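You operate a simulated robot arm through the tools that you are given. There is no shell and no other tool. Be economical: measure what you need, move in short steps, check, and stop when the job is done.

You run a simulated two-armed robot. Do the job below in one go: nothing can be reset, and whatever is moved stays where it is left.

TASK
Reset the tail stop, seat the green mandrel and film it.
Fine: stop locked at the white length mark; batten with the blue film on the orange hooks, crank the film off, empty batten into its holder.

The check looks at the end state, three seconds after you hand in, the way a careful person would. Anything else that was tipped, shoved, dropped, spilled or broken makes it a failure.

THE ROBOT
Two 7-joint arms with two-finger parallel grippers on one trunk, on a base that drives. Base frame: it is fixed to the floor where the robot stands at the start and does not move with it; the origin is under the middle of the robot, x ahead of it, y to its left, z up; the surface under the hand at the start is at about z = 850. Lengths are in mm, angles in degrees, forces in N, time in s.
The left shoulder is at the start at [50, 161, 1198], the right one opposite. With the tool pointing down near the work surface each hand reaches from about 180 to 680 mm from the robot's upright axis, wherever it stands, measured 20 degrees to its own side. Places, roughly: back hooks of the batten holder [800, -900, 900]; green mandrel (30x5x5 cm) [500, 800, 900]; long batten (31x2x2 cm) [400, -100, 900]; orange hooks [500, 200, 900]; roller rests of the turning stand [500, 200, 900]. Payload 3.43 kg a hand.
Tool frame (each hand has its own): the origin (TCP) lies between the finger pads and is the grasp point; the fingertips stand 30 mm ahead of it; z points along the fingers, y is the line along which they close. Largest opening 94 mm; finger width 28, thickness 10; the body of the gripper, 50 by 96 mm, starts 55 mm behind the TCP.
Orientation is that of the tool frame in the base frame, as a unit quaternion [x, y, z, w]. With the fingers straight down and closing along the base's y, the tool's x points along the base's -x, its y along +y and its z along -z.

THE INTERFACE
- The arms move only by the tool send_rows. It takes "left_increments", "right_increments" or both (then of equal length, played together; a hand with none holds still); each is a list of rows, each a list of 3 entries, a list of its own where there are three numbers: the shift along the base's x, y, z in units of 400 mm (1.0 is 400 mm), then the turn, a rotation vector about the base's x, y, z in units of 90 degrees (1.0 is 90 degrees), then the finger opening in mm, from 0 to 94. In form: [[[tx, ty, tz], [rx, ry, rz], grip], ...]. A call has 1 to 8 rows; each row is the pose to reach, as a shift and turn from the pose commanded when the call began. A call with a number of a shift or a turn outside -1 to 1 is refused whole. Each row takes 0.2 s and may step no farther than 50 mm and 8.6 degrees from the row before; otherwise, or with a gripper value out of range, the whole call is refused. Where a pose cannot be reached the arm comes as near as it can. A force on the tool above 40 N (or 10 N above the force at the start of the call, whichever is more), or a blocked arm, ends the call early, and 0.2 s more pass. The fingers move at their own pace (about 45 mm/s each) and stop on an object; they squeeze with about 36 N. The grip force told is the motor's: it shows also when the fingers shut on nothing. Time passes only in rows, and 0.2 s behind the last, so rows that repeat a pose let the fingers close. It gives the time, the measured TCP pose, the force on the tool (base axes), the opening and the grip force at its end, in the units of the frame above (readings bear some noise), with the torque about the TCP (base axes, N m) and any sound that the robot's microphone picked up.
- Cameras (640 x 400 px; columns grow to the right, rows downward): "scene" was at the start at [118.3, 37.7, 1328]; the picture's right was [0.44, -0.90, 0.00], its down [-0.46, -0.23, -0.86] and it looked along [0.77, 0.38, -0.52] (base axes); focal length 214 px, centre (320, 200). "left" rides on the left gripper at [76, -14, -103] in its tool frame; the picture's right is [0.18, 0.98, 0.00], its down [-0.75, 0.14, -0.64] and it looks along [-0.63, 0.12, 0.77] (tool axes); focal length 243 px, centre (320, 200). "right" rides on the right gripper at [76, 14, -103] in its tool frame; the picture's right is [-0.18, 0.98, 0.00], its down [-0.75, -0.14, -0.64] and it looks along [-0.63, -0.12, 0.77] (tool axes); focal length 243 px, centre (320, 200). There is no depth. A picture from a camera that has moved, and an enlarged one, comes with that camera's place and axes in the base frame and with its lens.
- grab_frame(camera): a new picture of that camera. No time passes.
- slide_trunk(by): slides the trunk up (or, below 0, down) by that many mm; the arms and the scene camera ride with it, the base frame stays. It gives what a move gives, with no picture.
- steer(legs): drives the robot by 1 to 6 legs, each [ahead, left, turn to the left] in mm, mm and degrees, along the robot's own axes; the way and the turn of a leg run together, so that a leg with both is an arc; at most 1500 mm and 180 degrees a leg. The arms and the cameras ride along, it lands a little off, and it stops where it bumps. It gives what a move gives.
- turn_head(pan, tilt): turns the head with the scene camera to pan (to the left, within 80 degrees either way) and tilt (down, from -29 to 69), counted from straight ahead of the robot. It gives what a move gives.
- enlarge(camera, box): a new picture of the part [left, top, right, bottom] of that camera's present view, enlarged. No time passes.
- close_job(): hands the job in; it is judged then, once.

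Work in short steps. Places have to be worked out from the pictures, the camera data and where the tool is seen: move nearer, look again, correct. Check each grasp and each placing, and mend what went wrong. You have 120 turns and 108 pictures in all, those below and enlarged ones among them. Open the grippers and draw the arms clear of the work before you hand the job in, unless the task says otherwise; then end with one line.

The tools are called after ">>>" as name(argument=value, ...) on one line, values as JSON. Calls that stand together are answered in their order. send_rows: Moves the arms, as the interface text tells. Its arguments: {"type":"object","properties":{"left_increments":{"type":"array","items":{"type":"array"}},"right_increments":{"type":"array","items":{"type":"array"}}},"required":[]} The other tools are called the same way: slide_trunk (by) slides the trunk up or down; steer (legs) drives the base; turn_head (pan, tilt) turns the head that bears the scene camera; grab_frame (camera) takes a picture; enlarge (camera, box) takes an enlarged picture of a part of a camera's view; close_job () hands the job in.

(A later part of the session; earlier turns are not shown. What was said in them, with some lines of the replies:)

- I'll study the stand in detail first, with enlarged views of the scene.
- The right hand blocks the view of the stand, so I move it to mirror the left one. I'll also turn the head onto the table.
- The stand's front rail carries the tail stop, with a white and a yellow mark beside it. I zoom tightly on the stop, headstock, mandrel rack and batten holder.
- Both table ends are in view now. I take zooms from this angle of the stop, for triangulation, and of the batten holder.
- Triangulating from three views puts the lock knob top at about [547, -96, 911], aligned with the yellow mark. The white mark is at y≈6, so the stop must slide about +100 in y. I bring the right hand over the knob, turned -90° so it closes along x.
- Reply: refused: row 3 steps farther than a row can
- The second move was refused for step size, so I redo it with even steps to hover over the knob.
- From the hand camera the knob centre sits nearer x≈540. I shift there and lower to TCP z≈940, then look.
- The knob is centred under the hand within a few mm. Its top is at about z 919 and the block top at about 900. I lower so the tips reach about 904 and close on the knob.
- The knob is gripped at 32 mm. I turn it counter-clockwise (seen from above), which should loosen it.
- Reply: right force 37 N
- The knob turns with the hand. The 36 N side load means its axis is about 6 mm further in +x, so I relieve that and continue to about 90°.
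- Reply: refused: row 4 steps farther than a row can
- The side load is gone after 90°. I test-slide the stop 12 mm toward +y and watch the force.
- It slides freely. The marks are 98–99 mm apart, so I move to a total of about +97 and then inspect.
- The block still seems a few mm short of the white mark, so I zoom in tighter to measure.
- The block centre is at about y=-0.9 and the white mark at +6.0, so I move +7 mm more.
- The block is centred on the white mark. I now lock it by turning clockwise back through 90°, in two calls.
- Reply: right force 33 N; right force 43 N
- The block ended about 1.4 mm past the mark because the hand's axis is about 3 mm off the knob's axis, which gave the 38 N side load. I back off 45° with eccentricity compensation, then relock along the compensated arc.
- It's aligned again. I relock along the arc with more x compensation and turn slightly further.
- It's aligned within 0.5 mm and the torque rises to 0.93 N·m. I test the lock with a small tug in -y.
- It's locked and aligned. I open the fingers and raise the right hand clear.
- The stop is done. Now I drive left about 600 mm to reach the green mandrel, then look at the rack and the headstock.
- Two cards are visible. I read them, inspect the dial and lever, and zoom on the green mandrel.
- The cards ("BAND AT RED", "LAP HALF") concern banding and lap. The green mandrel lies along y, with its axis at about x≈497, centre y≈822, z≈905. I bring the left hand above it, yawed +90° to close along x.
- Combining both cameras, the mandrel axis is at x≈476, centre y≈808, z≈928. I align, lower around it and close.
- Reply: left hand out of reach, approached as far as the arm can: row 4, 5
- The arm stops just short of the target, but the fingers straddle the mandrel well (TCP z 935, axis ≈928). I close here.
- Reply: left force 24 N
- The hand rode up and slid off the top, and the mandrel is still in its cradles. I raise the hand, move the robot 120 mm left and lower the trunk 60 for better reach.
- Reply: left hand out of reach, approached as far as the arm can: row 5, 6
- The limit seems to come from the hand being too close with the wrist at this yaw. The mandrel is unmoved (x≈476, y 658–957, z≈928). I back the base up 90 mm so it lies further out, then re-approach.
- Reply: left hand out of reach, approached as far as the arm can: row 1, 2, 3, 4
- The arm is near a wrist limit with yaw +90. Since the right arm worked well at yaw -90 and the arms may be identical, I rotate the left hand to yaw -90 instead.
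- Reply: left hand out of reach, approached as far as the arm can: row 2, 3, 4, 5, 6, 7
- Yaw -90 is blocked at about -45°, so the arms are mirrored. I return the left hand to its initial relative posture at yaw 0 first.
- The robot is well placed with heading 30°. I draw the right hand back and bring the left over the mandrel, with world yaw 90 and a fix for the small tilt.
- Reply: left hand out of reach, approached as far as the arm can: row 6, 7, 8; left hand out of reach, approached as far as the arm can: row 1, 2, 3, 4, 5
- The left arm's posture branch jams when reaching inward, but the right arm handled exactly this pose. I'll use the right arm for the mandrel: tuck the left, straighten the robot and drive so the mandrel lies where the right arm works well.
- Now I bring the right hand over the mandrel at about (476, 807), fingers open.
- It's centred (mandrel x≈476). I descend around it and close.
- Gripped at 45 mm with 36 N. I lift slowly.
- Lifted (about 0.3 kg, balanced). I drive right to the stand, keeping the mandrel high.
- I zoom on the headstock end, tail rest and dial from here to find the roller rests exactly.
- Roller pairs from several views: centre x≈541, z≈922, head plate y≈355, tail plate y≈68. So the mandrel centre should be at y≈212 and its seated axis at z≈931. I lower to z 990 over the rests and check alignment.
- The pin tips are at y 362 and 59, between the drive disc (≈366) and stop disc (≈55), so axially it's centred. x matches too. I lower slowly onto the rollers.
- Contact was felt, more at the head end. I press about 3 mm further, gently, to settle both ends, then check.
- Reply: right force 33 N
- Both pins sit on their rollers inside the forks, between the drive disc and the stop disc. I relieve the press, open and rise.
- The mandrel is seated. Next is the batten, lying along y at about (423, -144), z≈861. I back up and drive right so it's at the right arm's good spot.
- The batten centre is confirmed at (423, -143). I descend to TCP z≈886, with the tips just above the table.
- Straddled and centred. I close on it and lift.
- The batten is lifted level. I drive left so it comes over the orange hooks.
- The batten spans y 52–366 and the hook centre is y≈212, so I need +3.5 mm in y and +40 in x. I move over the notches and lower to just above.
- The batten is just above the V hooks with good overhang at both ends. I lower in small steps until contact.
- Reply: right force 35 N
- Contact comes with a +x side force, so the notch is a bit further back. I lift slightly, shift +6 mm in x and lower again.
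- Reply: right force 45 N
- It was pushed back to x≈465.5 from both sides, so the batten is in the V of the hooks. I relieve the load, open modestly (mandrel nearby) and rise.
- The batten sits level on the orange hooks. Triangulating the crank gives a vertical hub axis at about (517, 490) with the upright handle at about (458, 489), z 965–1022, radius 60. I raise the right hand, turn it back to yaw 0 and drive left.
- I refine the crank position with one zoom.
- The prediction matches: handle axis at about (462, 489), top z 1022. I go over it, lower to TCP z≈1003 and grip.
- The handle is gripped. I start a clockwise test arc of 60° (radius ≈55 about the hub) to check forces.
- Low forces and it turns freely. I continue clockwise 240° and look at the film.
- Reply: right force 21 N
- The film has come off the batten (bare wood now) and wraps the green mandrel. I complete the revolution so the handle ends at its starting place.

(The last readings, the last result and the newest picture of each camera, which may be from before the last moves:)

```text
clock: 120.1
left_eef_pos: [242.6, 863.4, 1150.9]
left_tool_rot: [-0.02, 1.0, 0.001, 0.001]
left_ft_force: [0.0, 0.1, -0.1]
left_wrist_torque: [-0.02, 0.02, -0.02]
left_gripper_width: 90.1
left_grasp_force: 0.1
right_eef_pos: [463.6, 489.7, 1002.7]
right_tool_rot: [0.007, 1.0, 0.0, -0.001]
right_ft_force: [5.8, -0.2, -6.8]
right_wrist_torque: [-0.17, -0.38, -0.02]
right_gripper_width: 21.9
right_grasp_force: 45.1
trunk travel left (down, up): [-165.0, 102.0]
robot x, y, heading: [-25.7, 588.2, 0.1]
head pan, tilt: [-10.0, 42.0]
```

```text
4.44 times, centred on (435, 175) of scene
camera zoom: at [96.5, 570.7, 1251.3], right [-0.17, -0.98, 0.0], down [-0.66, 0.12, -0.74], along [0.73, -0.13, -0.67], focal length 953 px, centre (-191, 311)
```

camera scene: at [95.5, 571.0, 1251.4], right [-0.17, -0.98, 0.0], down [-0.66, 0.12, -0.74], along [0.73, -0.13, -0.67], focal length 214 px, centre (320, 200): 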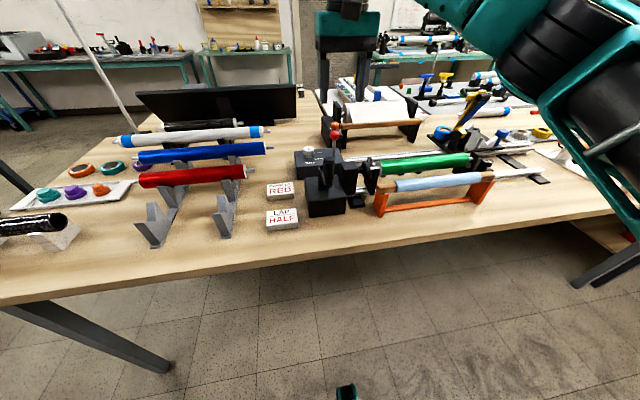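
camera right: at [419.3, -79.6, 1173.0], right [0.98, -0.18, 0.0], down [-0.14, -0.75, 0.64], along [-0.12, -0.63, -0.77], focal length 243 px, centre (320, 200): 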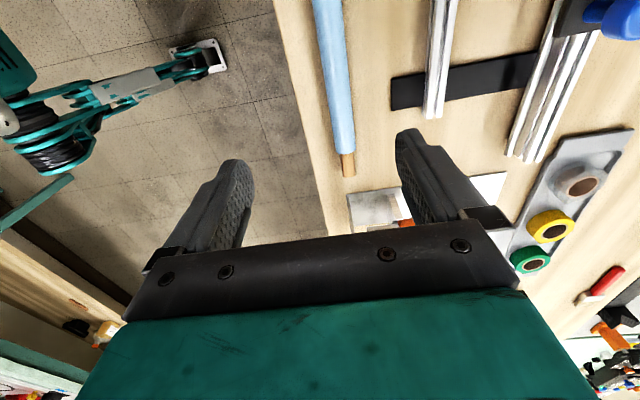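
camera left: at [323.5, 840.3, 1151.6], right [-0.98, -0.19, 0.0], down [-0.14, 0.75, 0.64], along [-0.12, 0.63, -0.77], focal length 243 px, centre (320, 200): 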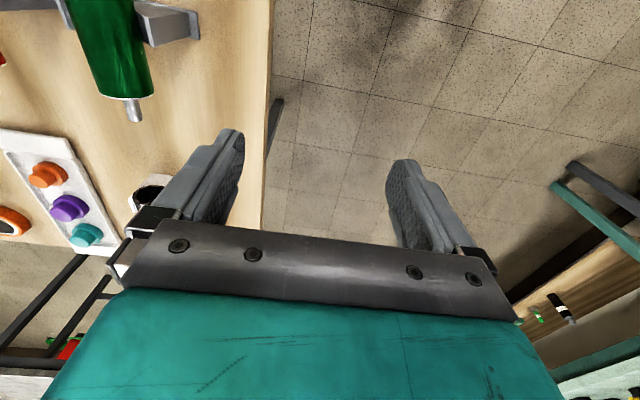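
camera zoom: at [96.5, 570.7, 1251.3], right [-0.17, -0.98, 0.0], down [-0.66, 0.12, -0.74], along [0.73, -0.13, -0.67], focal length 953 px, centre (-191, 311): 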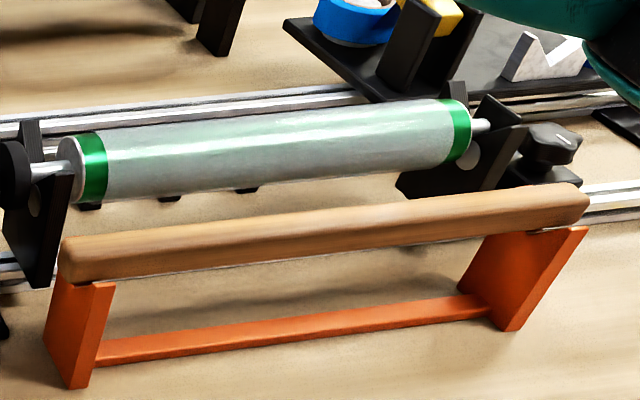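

The batten is bare and the mandrel is filmed. I release the crank, rise and start turning the hand back to yaw -90.

>>> send_rows(right_increments=[[[0, 0, 0], [0, 0, 0], 50], [[0, 0, 0], [0, 0, 0], 50], [[0, 0, 0.06], [0, 0, 0], 50], [[0, 0, 0.18], [0, 0, 0], 50], [[0, 0, 0.3], [0, 0, -0.09], 50], [[0, 0, 0.36], [0, 0, -0.18], 50], [[0, 0, 0.36], [0, 0, -0.27], 50], [[0, 0, 0.36], [0, 0, -0.36], 50]])

>>> steer(legs=[[-97, 0, 0], [0, -278, 0]])

>>> send_rows(right_increments=[[[0.04, 0, 0], [0, 0, -0.09], 50], [[0.08, 0, 0], [0, 0, -0.18], 50], [[0.12, 0, 0], [0, 0, -0.27], 50], [[0.16, 0, 0], [0, 0, -0.36], 50], [[0.2, 0, 0], [0, 0, -0.45], 50], [[0.24, 0, 0], [0, 0, -0.54], 50], [[0.245, 0, 0], [0, 0, -0.63], 50], [[0.245, 0, 0], [0, 0, -0.64], 50]])

>>> turn_head(pan=0, tilt=42)

>>> enlarge(camera="scene", box=[230, 110, 450, 240])

```text
clock: 121.9
left_eef_pos: [242.4, 863.7, 1149.8]
left_tool_rot: [-0.02, 1.0, -0.001, 0.001]
left_ft_force: [0.3, 0.3, 0.8]
left_wrist_torque: [0.04, -0.03, 0.0]
left_gripper_width: 90.0
left_grasp_force: 0.0
right_eef_pos: [461.3, 490.4, 1147.5]
right_tool_rot: [0.287, 0.958, 0.0, 0.001]
right_ft_force: [0.0, -0.5, -0.7]
right_wrist_torque: [-0.04, -0.01, -0.03]
right_gripper_width: 50.3
right_grasp_force: 0.0
trunk travel left (down, up): [-165.0, 102.0]
robot x, y, heading: [-24.9, 585.8, 0.2]
head pan, tilt: [-10.0, 42.0]
```

```text
clock: 125.7
left_eef_pos: [142.5, 583.7, 1151.8]
left_tool_rot: [-0.02, 1.0, 0.001, 0.0]
left_ft_force: [0.7, 0.1, -0.2]
left_wrist_torque: [0.0, 0.0, 0.0]
left_gripper_width: 90.1
left_grasp_force: 0.0
right_eef_pos: [364.5, 209.3, 1147.8]
right_tool_rot: [0.285, 0.959, 0.0, 0.001]
right_ft_force: [0.5, 0.0, 0.7]
right_wrist_torque: [0.02, -0.04, -0.03]
right_gripper_width: 49.8
right_grasp_force: 0.1
trunk travel left (down, up): [-165.0, 102.0]
robot x, y, heading: [-126.6, 303.3, 0.2]
head pan, tilt: [-10.0, 42.0]
```

```text
clock: 127.5
left_eef_pos: [143.9, 583.6, 1150.9]
left_tool_rot: [-0.02, 1.0, -0.001, 0.0]
left_ft_force: [0.4, 0.6, 0.8]
left_wrist_torque: [-0.04, 0.0, 0.01]
left_gripper_width: 89.9
left_grasp_force: 0.1
right_eef_pos: [463.4, 210.0, 1147.2]
right_tool_rot: [0.713, 0.701, 0.0, 0.0]
right_ft_force: [0.6, 0.3, -0.1]
right_wrist_torque: [0.01, 0.0, -0.06]
right_gripper_width: 49.8
right_grasp_force: 0.1
trunk travel left (down, up): [-165.0, 102.0]
robot x, y, heading: [-120.4, 308.8, 0.1]
head pan, tilt: [-10.0, 42.0]
```

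```text
clock: 128.2
left_eef_pos: [143.6, 583.1, 1151.3]
left_tool_rot: [-0.02, 1.0, 0.0, 0.001]
left_ft_force: [-0.3, -1.6, 0.9]
left_wrist_torque: [0.02, 0.0, -0.02]
left_gripper_width: 90.1
left_grasp_force: 0.0
right_eef_pos: [461.8, 210.6, 1147.8]
right_tool_rot: [0.711, 0.703, 0.0, -0.001]
right_ft_force: [0.3, 0.1, -0.2]
right_wrist_torque: [-0.03, 0.0, -0.04]
right_gripper_width: 49.6
right_grasp_force: 0.2
trunk travel left (down, up): [-165.0, 102.0]
robot x, y, heading: [-120.4, 308.7, 0.0]
head pan, tilt: [0.0, 42.0]
```

```text
2.91 times, centred on (340, 175) of scene
camera zoom: at [-0.9, 305.5, 1251.4], right [0.0, -1.0, 0.0], down [-0.67, 0.0, -0.74], along [0.74, 0.0, -0.67], focal length 624 px, centre (262, 273)
```

zoom: 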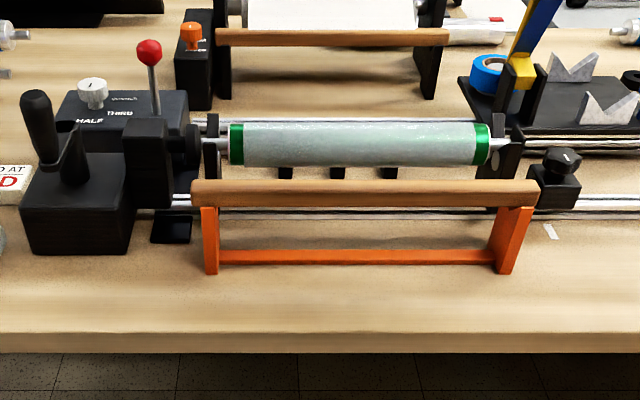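

Everything is in place, so I descend onto the empty batten and grip it at the same height as before.

>>> send_rows(right_increments=[[[0.007, 0.003, -0.1], [0, 0, 0.007], 46], [[0.007, 0.003, -0.2], [0, 0, 0.007], 46], [[0.007, 0.003, -0.3], [0, 0, 0.007], 46], [[0.007, 0.003, -0.4], [0, 0, 0.007], 46], [[0.007, 0.003, -0.478], [0, 0, 0.007], 46], [[0.007, 0.003, -0.478], [0, 0, 0.007], 30], [[0.007, 0.003, -0.478], [0, 0, 0.007], 12], [[0.007, 0.003, -0.478], [0, 0, 0.007], 12]])

>>> send_rows(right_increments=[[[0, 0, 0], [0, 0, 0], 12], [[0, 0, 0.02], [0, 0, 0], 12], [[0, 0, 0.08], [0, 0, 0], 12], [[0, 0, 0.16], [0, 0, 0], 12], [[-0.05, 0, 0.24], [0, 0, 0], 12], [[-0.1, 0, 0.32], [0, 0, 0], 12]])

>>> enlarge(camera="scene", box=[230, 90, 450, 220])

```text
clock: 130.1
left_eef_pos: [144.1, 583.6, 1151.2]
left_tool_rot: [-0.02, 1.0, 0.001, 0.0]
left_ft_force: [0.5, -0.1, 0.5]
left_wrist_torque: [0.02, 0.02, 0.02]
left_gripper_width: 90.1
left_grasp_force: 0.1
right_eef_pos: [465.8, 209.9, 955.2]
right_tool_rot: [0.707, 0.707, 0.001, 0.0]
right_ft_force: [-0.1, -0.8, 1.1]
right_wrist_torque: [0.0, 0.03, 0.09]
right_gripper_width: 19.3
right_grasp_force: 36.1
trunk travel left (down, up): [-165.0, 102.0]
robot x, y, heading: [-120.0, 305.2, -0.1]
head pan, tilt: [0.0, 42.0]
```

```text
clock: 131.4
left_eef_pos: [143.5, 583.9, 1151.8]
left_tool_rot: [-0.02, 1.0, 0.001, 0.001]
left_ft_force: [-0.3, 0.2, -0.2]
left_wrist_torque: [-0.02, 0.0, -0.01]
left_gripper_width: 90.2
left_grasp_force: 0.1
right_eef_pos: [424.2, 210.2, 1085.6]
right_tool_rot: [0.708, 0.707, -0.001, 0.0]
right_ft_force: [0.0, -0.5, -0.2]
right_wrist_torque: [0.01, -0.02, 0.0]
right_gripper_width: 19.1
right_grasp_force: 36.1
trunk travel left (down, up): [-165.0, 102.0]
robot x, y, heading: [-122.9, 307.4, 0.2]
head pan, tilt: [0.0, 42.0]
```

```text
2.91 times, centred on (340, 155) of scene
camera zoom: at [-1.2, 305.6, 1251.4], right [0.0, -1.0, 0.0], down [-0.67, 0.0, -0.74], along [0.74, 0.0, -0.67], focal length 624 px, centre (262, 331)
```

zoom: 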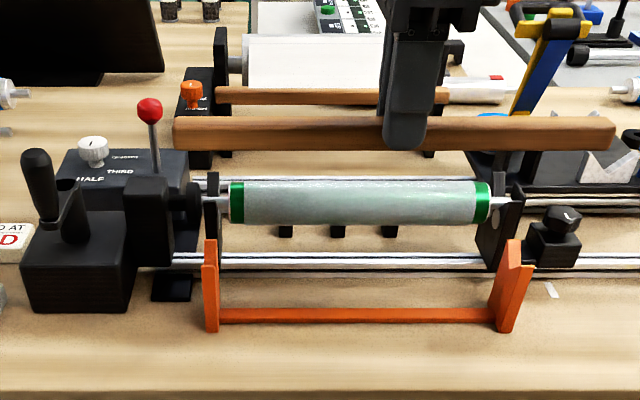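

The batten is held and centred. I drive right along the table front toward the batten holder, staying back, and then look.

>>> steer(legs=[[0, -1048, 0]])

>>> grab_frame(camera="scene")

```text
clock: 141.0
left_eef_pos: [145.6, -468.9, 1150.7]
left_tool_rot: [-0.023, 1.0, 0.0, 0.001]
left_ft_force: [0.2, 0.6, 0.0]
left_wrist_torque: [0.01, -0.01, -0.03]
left_gripper_width: 90.1
left_grasp_force: 0.0
right_eef_pos: [429.8, -840.7, 1083.4]
right_tool_rot: [0.705, 0.709, 0.0, 0.0]
right_ft_force: [-0.5, -0.1, 0.1]
right_wrist_torque: [0.01, 0.0, 0.03]
right_gripper_width: 19.0
right_grasp_force: 35.8
trunk travel left (down, up): [-165.0, 102.0]
robot x, y, heading: [-113.8, -749.2, 0.4]
head pan, tilt: [0.0, 42.0]
```

```text
27 pictures are left
camera scene: at [3.5, -748.5, 1251.4], right [0.01, -1.0, 0.0], down [-0.67, -0.01, -0.74], along [0.74, 0.01, -0.67], focal length 214 px, centre (320, 200)
```

scene: 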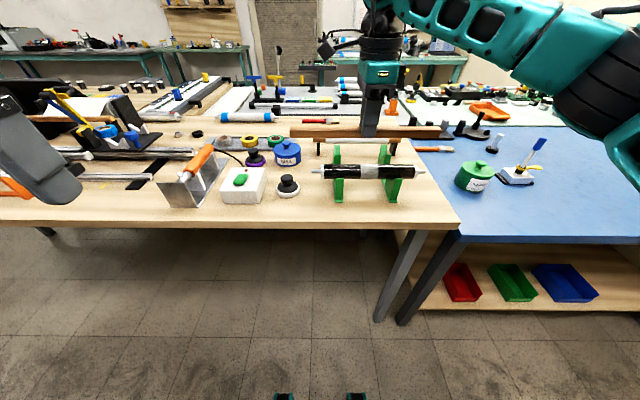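

I zoom on the holder region behind the green rack.

>>> enlarge(camera="scene", box=[290, 110, 440, 210])

```text
4.00 times, centred on (365, 160) of scene
camera zoom: at [3.5, -748.5, 1251.4], right [0.01, -1.0, 0.0], down [-0.67, -0.01, -0.74], along [0.74, 0.01, -0.67], focal length 858 px, centre (140, 360)
```

zoom: 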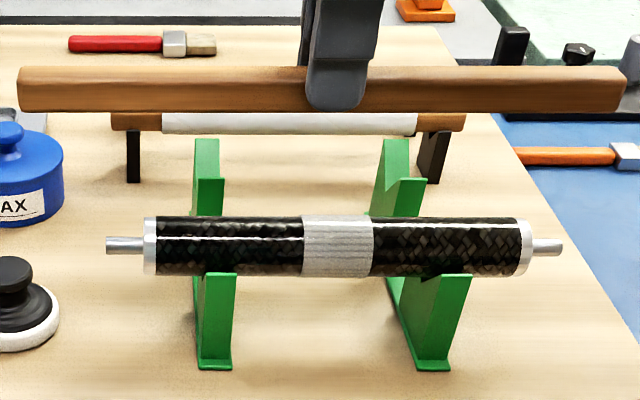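

The front hooks (y≈-737 and -1010, x≈700) hold another batten. The empty back hooks should be at about x≈800, centre y≈-873. I line up laterally and drive ahead in stages.

>>> steer(legs=[[0, 37, -0.4], [170, 0, 0]])

>>> enlarge(camera="scene", box=[270, 90, 470, 215])

```text
clock: 143.1
left_eef_pos: [317.1, -432.4, 1151.6]
left_tool_rot: [-0.021, 1.0, 0.0, 0.0]
left_ft_force: [0.8, 0.4, 0.3]
left_wrist_torque: [0.0, 0.01, -0.01]
left_gripper_width: 90.1
left_grasp_force: 0.0
right_eef_pos: [599.4, -805.9, 1084.3]
right_tool_rot: [0.707, 0.707, 0.0, 0.0]
right_ft_force: [-0.4, -0.5, -0.6]
right_wrist_torque: [0.03, 0.01, -0.02]
right_gripper_width: 19.2
right_grasp_force: 36.1
trunk travel left (down, up): [-165.0, 102.0]
robot x, y, heading: [51.1, -713.3, -0.1]
head pan, tilt: [0.0, 42.0]
```

```text
3.20 times, centred on (370, 152) of scene
camera zoom: at [172.9, -712.0, 1251.3], right [0.0, -1.0, 0.0], down [-0.67, 0.0, -0.74], along [0.74, 0.0, -0.67], focal length 686 px, centre (160, 352)
```

zoom: 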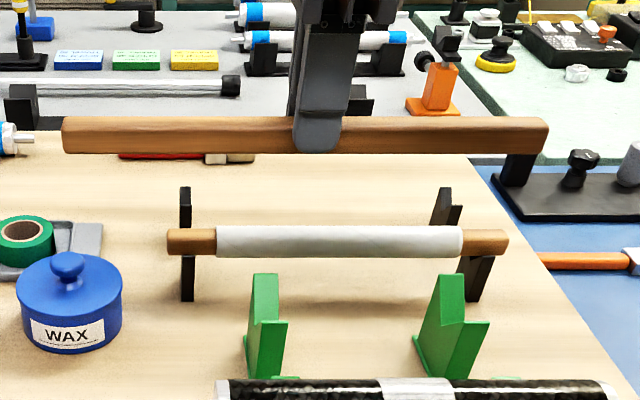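

The empty back hooks are visible at y≈-738 and -1011, with their seat about 93 mm behind the front batten, so at roughly (801, -875) with axis z≈897. I drive ahead another 105 mm.

>>> steer(legs=[[105, 0, 0]])

>>> send_rows(right_increments=[[[0.05, -0.08, 0], [0, 0, 0], 12], [[0.1, -0.16, 0], [0, 0, 0], 12], [[0.16, -0.173, 0], [0, 0, 0], 12], [[0.2, -0.173, 0], [0, 0, 0], 12], [[0.242, -0.173, 0], [0, 0, 0], 12]])

```text
clock: 144.3
left_eef_pos: [422.2, -433.1, 1150.4]
left_tool_rot: [-0.02, 1.0, -0.001, 0.0]
left_ft_force: [0.1, 0.4, 0.2]
left_wrist_torque: [-0.01, 0.04, 0.01]
left_gripper_width: 89.9
left_grasp_force: 0.1
right_eef_pos: [704.7, -805.0, 1082.0]
right_tool_rot: [0.706, 0.708, -0.001, 0.0]
right_ft_force: [1.5, 0.2, -1.0]
right_wrist_torque: [0.02, 0.01, 0.02]
right_gripper_width: 18.8
right_grasp_force: 35.9
trunk travel left (down, up): [-165.0, 102.0]
robot x, y, heading: [158.6, -712.3, 0.3]
head pan, tilt: [0.0, 42.0]
```

```text
clock: 145.5
left_eef_pos: [422.6, -433.0, 1150.3]
left_tool_rot: [-0.02, 1.0, 0.0, 0.001]
left_ft_force: [0.3, -0.1, 1.4]
left_wrist_torque: [0.01, -0.02, 0.0]
left_gripper_width: 90.0
left_grasp_force: 0.0
right_eef_pos: [786.6, -874.4, 1083.7]
right_tool_rot: [0.706, 0.708, 0.0, 0.0]
right_ft_force: [0.8, 0.0, -0.4]
right_wrist_torque: [-0.01, -0.01, -0.01]
right_gripper_width: 19.1
right_grasp_force: 35.8
right hand out of reach, approached as far as the arm can: row 5
trunk travel left (down, up): [-165.0, 102.0]
robot x, y, heading: [153.9, -706.5, 0.2]
head pan, tilt: [0.0, 42.0]
```

Reach ran out at x≈787 at this height, but lower down there should be more. I lower to z≈985, still above the peaks, then extend to 801.

>>> send_rows(right_increments=[[[0, 0, -0.06], [0, 0, 0], 12], [[0, 0, -0.14], [0, 0, 0], 12], [[0, 0, -0.22], [0, 0, 0], 12], [[0.015, 0, -0.24], [0, 0, 0], 12], [[0.036, 0, -0.24], [0, 0, 0], 12], [[0.036, 0, -0.24], [0, 0, 0], 12]])

>>> enlarge(camera="scene", box=[290, 110, 470, 230])

```text
clock: 146.9
left_eef_pos: [421.8, -431.9, 1151.4]
left_tool_rot: [-0.021, 1.0, 0.0, 0.001]
left_ft_force: [0.2, -0.1, 0.1]
left_wrist_torque: [-0.03, -0.04, -0.03]
left_gripper_width: 89.8
left_grasp_force: 0.0
right_eef_pos: [802.3, -876.1, 989.0]
right_tool_rot: [0.706, 0.708, -0.001, 0.0]
right_ft_force: [0.1, -0.7, -1.5]
right_wrist_torque: [-0.03, -0.02, 0.0]
right_gripper_width: 19.1
right_grasp_force: 35.9
trunk travel left (down, up): [-165.0, 102.0]
robot x, y, heading: [160.7, -710.0, 0.2]
head pan, tilt: [0.0, 42.0]
```

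```text
3.33 times, centred on (380, 170) of scene
camera zoom: at [277.6, -711.9, 1251.4], right [0.0, -1.0, 0.0], down [-0.67, 0.0, -0.74], along [0.74, 0.0, -0.67], focal length 715 px, centre (120, 300)
```

zoom: 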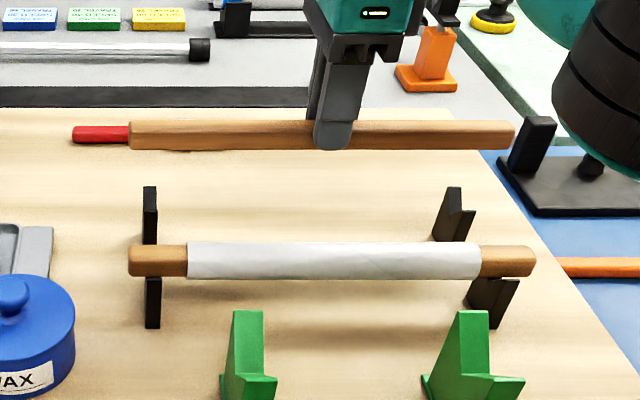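

The batten is right above the back hooks (expected seat at x≈801, TCP z≈933). I lower gently to contact.

>>> send_rows(right_increments=[[[0, 0.002, -0.06], [0, 0, 0], 12], [[0, 0.002, -0.105], [0, 0, 0], 12], [[0, 0.002, -0.12], [0, 0, 0], 12], [[0, 0.002, -0.13], [0, 0, 0], 12], [[0, 0.002, -0.14], [0, 0, 0], 12], [[0, 0.002, -0.14], [0, 0, 0], 12]])

>>> enlarge(camera="scene", box=[310, 140, 450, 230])

```text
clock: 148.3
left_eef_pos: [420.5, -432.4, 1151.0]
left_tool_rot: [-0.021, 1.0, 0.0, 0.0]
left_ft_force: [-0.1, 0.0, -0.6]
left_wrist_torque: [-0.01, -0.01, -0.01]
left_gripper_width: 90.0
left_grasp_force: 0.0
right_eef_pos: [803.0, -873.9, 932.4]
right_tool_rot: [0.706, 0.708, -0.001, 0.001]
right_ft_force: [-1.3, -1.7, 1.8]
right_wrist_torque: [-0.1, 0.03, -0.06]
right_gripper_width: 18.7
right_grasp_force: 36.0
trunk travel left (down, up): [-165.0, 102.0]
robot x, y, heading: [158.7, -711.1, 0.3]
head pan, tilt: [0.0, 42.0]
```

```text
4.44 times, centred on (380, 185) of scene
camera zoom: at [277.2, -711.6, 1251.5], right [0.0, -1.0, 0.0], down [-0.67, 0.0, -0.74], along [0.74, 0.0, -0.67], focal length 953 px, centre (53, 267)
```

zoom: 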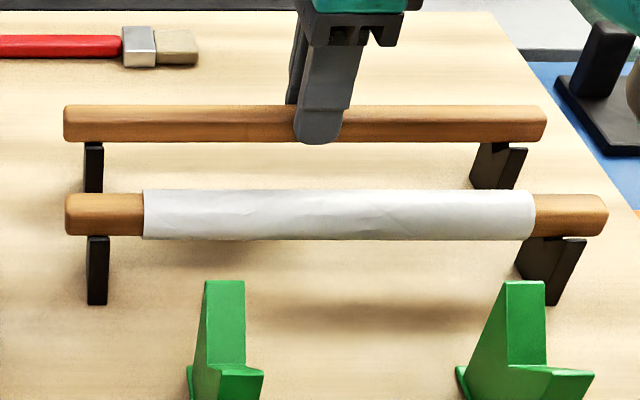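

It's barely touching. I lower a few mm more to seat it.

>>> send_rows(right_increments=[[[0, 0, -0.004], [0, 0, 0], 12], [[0, 0, -0.008], [0, 0, 0], 12], [[0, 0, -0.011], [0, 0, 0], 12], [[0, 0, -0.011], [0, 0, 0], 12]])

```text
clock: 149.3
left_eef_pos: [420.0, -432.0, 1152.4]
left_tool_rot: [-0.021, 1.0, 0.001, 0.002]
left_ft_force: [-0.3, -0.2, -0.2]
left_wrist_torque: [0.01, 0.0, -0.05]
left_gripper_width: 90.3
left_grasp_force: 0.2
right_eef_pos: [799.7, -874.3, 931.4]
right_tool_rot: [0.707, 0.707, 0.001, 0.001]
right_ft_force: [-7.7, -0.8, 17.7]
right_wrist_torque: [-0.15, 0.09, -0.05]
right_gripper_width: 19.0
right_grasp_force: 36.1
trunk travel left (down, up): [-165.0, 102.0]
robot x, y, heading: [155.0, -710.6, -0.0]
head pan, tilt: [0.0, 42.0]
```

It's sliding down the back slope into the notch. I follow 3 mm toward -x with light pressure.

>>> send_rows(right_increments=[[[-0.008, 0, 0], [0, 0, 0], 12], [[-0.008, 0, -0.003], [0, 0, 0], 12], [[-0.008, 0, -0.003], [0, 0, 0], 12]])

>>> enlarge(camera="scene", box=[310, 140, 450, 230])

```text
clock: 150.1
left_eef_pos: [420.3, -432.2, 1150.8]
left_tool_rot: [-0.021, 1.0, -0.001, 0.001]
left_ft_force: [0.1, 0.2, 0.3]
left_wrist_torque: [-0.02, -0.01, -0.04]
left_gripper_width: 90.0
left_grasp_force: 0.1
right_eef_pos: [799.2, -873.9, 930.0]
right_tool_rot: [0.707, 0.707, 0.004, 0.003]
right_ft_force: [12.0, 1.7, 21.4]
right_wrist_torque: [0.19, -0.34, -0.07]
right_gripper_width: 19.1
right_grasp_force: 35.9
trunk travel left (down, up): [-165.0, 102.0]
robot x, y, heading: [156.0, -711.7, 0.3]
head pan, tilt: [0.0, 42.0]
```

```text
4.44 times, centred on (380, 185) of scene
camera zoom: at [276.5, -711.0, 1251.6], right [0.0, -1.0, 0.0], down [-0.67, 0.0, -0.74], along [0.74, 0.0, -0.67], focal length 953 px, centre (53, 267)
```

zoom: 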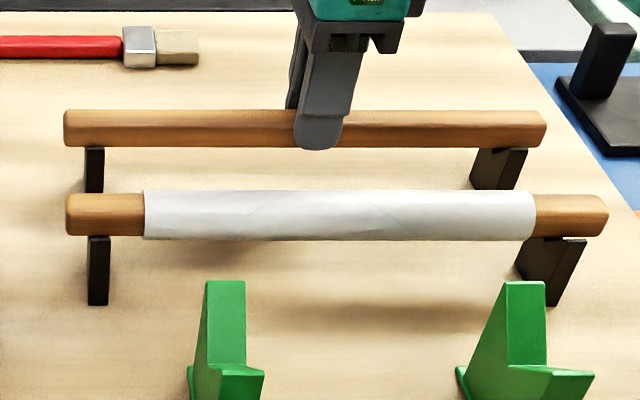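

Now it's pushed from both slopes, so it's seated in the V. I relieve, open and lift straight up, then draw back.

>>> send_rows(right_increments=[[[0.004, 0, 0.008], [0, 0, 0], 12], [[0.004, 0, 0.008], [0, 0, 0], 30], [[0.004, 0, 0.008], [0, 0, 0], 46], [[0.004, 0, 0.008], [0, 0, 0], 46], [[0.004, 0, 0.06], [0, 0, 0], 46], [[0.004, 0, 0.13], [0, 0, 0], 46], [[-0.02, 0, 0.22], [0, 0, 0], 46], [[-0.06, 0.02, 0.31], [0, 0, 0], 46]])

>>> enlarge(camera="scene", box=[310, 140, 450, 230])

```text
clock: 151.9
left_eef_pos: [421.1, -432.3, 1150.7]
left_tool_rot: [-0.021, 1.0, 0.0, 0.001]
left_ft_force: [0.4, -1.2, 0.3]
left_wrist_torque: [0.01, 0.02, -0.03]
left_gripper_width: 90.2
left_grasp_force: 0.0
right_eef_pos: [775.0, -866.8, 1051.6]
right_tool_rot: [0.706, 0.708, 0.001, 0.001]
right_ft_force: [0.4, 0.0, -0.2]
right_wrist_torque: [0.0, 0.0, 0.0]
right_gripper_width: 46.0
right_grasp_force: 0.1
trunk travel left (down, up): [-165.0, 102.0]
robot x, y, heading: [158.7, -709.4, 0.3]
head pan, tilt: [0.0, 42.0]
```

```text
4.44 times, centred on (380, 185) of scene
camera zoom: at [277.1, -711.5, 1251.4], right [0.0, -1.0, 0.0], down [-0.67, 0.0, -0.74], along [0.74, 0.0, -0.67], focal length 953 px, centre (53, 267)
```

zoom: 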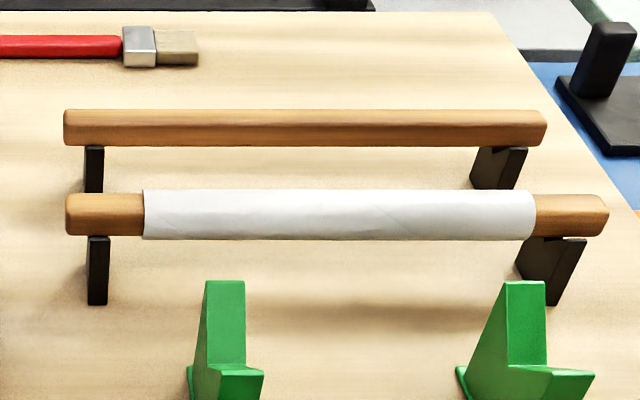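

The empty batten rests in the back hooks. I back off and return to view the stand for a final check.

>>> send_rows(right_increments=[[[-0.08, 0, 0.06], [0, 0, 0], 60], [[-0.18, 0, 0.1], [0, 0, 0], 60], [[-0.28, 0, 0.12], [0, 0, 0], 60], [[-0.38, 0, 0.12], [0, 0, 0], 60]])

>>> steer(legs=[[-275, 0, 0], [0, 800, 0]])

>>> enlarge(camera="scene", box=[180, 110, 430, 260])

>>> grab_frame(camera="scene")

```text
clock: 152.9
left_eef_pos: [421.1, -432.8, 1151.5]
left_tool_rot: [-0.021, 1.0, 0.0, 0.001]
left_ft_force: [-0.2, 0.0, 0.1]
left_wrist_torque: [-0.01, -0.02, 0.0]
left_gripper_width: 89.9
left_grasp_force: 0.1
right_eef_pos: [622.2, -867.9, 1097.7]
right_tool_rot: [0.707, 0.707, 0.001, 0.0]
right_ft_force: [-0.5, 1.3, 1.6]
right_wrist_torque: [0.02, -0.03, 0.02]
right_gripper_width: 60.2
right_grasp_force: 0.1
trunk travel left (down, up): [-165.0, 102.0]
robot x, y, heading: [157.4, -708.0, 0.3]
head pan, tilt: [0.0, 42.0]
```

```text
clock: 161.8
left_eef_pos: [144.9, 369.2, 1151.4]
left_tool_rot: [-0.021, 1.0, 0.0, 0.001]
left_ft_force: [0.6, -0.4, -0.5]
left_wrist_torque: [0.0, -0.01, 0.0]
left_gripper_width: 90.0
left_grasp_force: 0.1
right_eef_pos: [346.5, -66.5, 1098.6]
right_tool_rot: [0.708, 0.707, 0.0, 0.0]
right_ft_force: [0.8, -0.2, 0.1]
right_wrist_torque: [-0.02, 0.0, -0.02]
right_gripper_width: 60.0
right_grasp_force: 0.1
trunk travel left (down, up): [-165.0, 102.0]
robot x, y, heading: [-121.2, 93.0, 0.3]
head pan, tilt: [0.0, 42.0]
```

```text
2.56 times, centred on (305, 185) of scene
camera zoom: at [0.9, 89.5, 1251.4], right [0.0, -1.0, 0.0], down [-0.67, 0.0, -0.74], along [0.74, 0.0, -0.67], focal length 549 px, centre (358, 238)
```

zoom: 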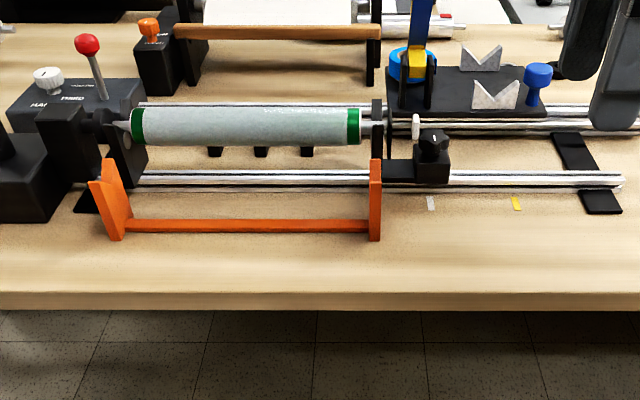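

```text
19 pictures are left
camera scene: at [0.9, 89.5, 1251.4], right [0.0, -1.0, 0.0], down [-0.67, 0.0, -0.74], along [0.74, 0.0, -0.67], focal length 214 px, centre (320, 200)
```

scene: 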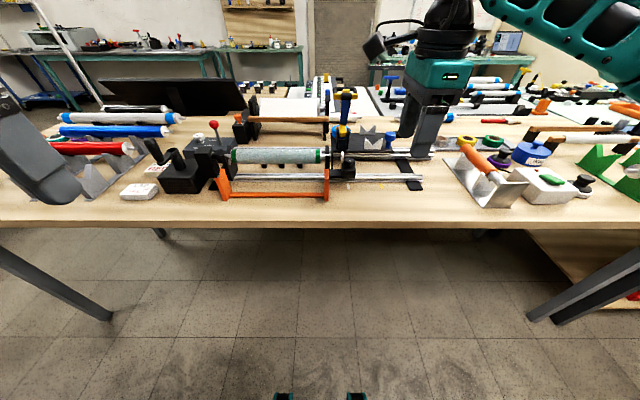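

The stop is still on the white mark, the filmed mandrel is seated, the hooks are empty, the batten is in its holder, and both grippers are open and clear. I hand the job in.

>>> close_job()

```text
The job is handed in.
```

The job is handed in: the stop is locked at the white mark, the green mandrel is seated and wrapped in the blue film, and the empty batten rests on the back hooks of its holder.
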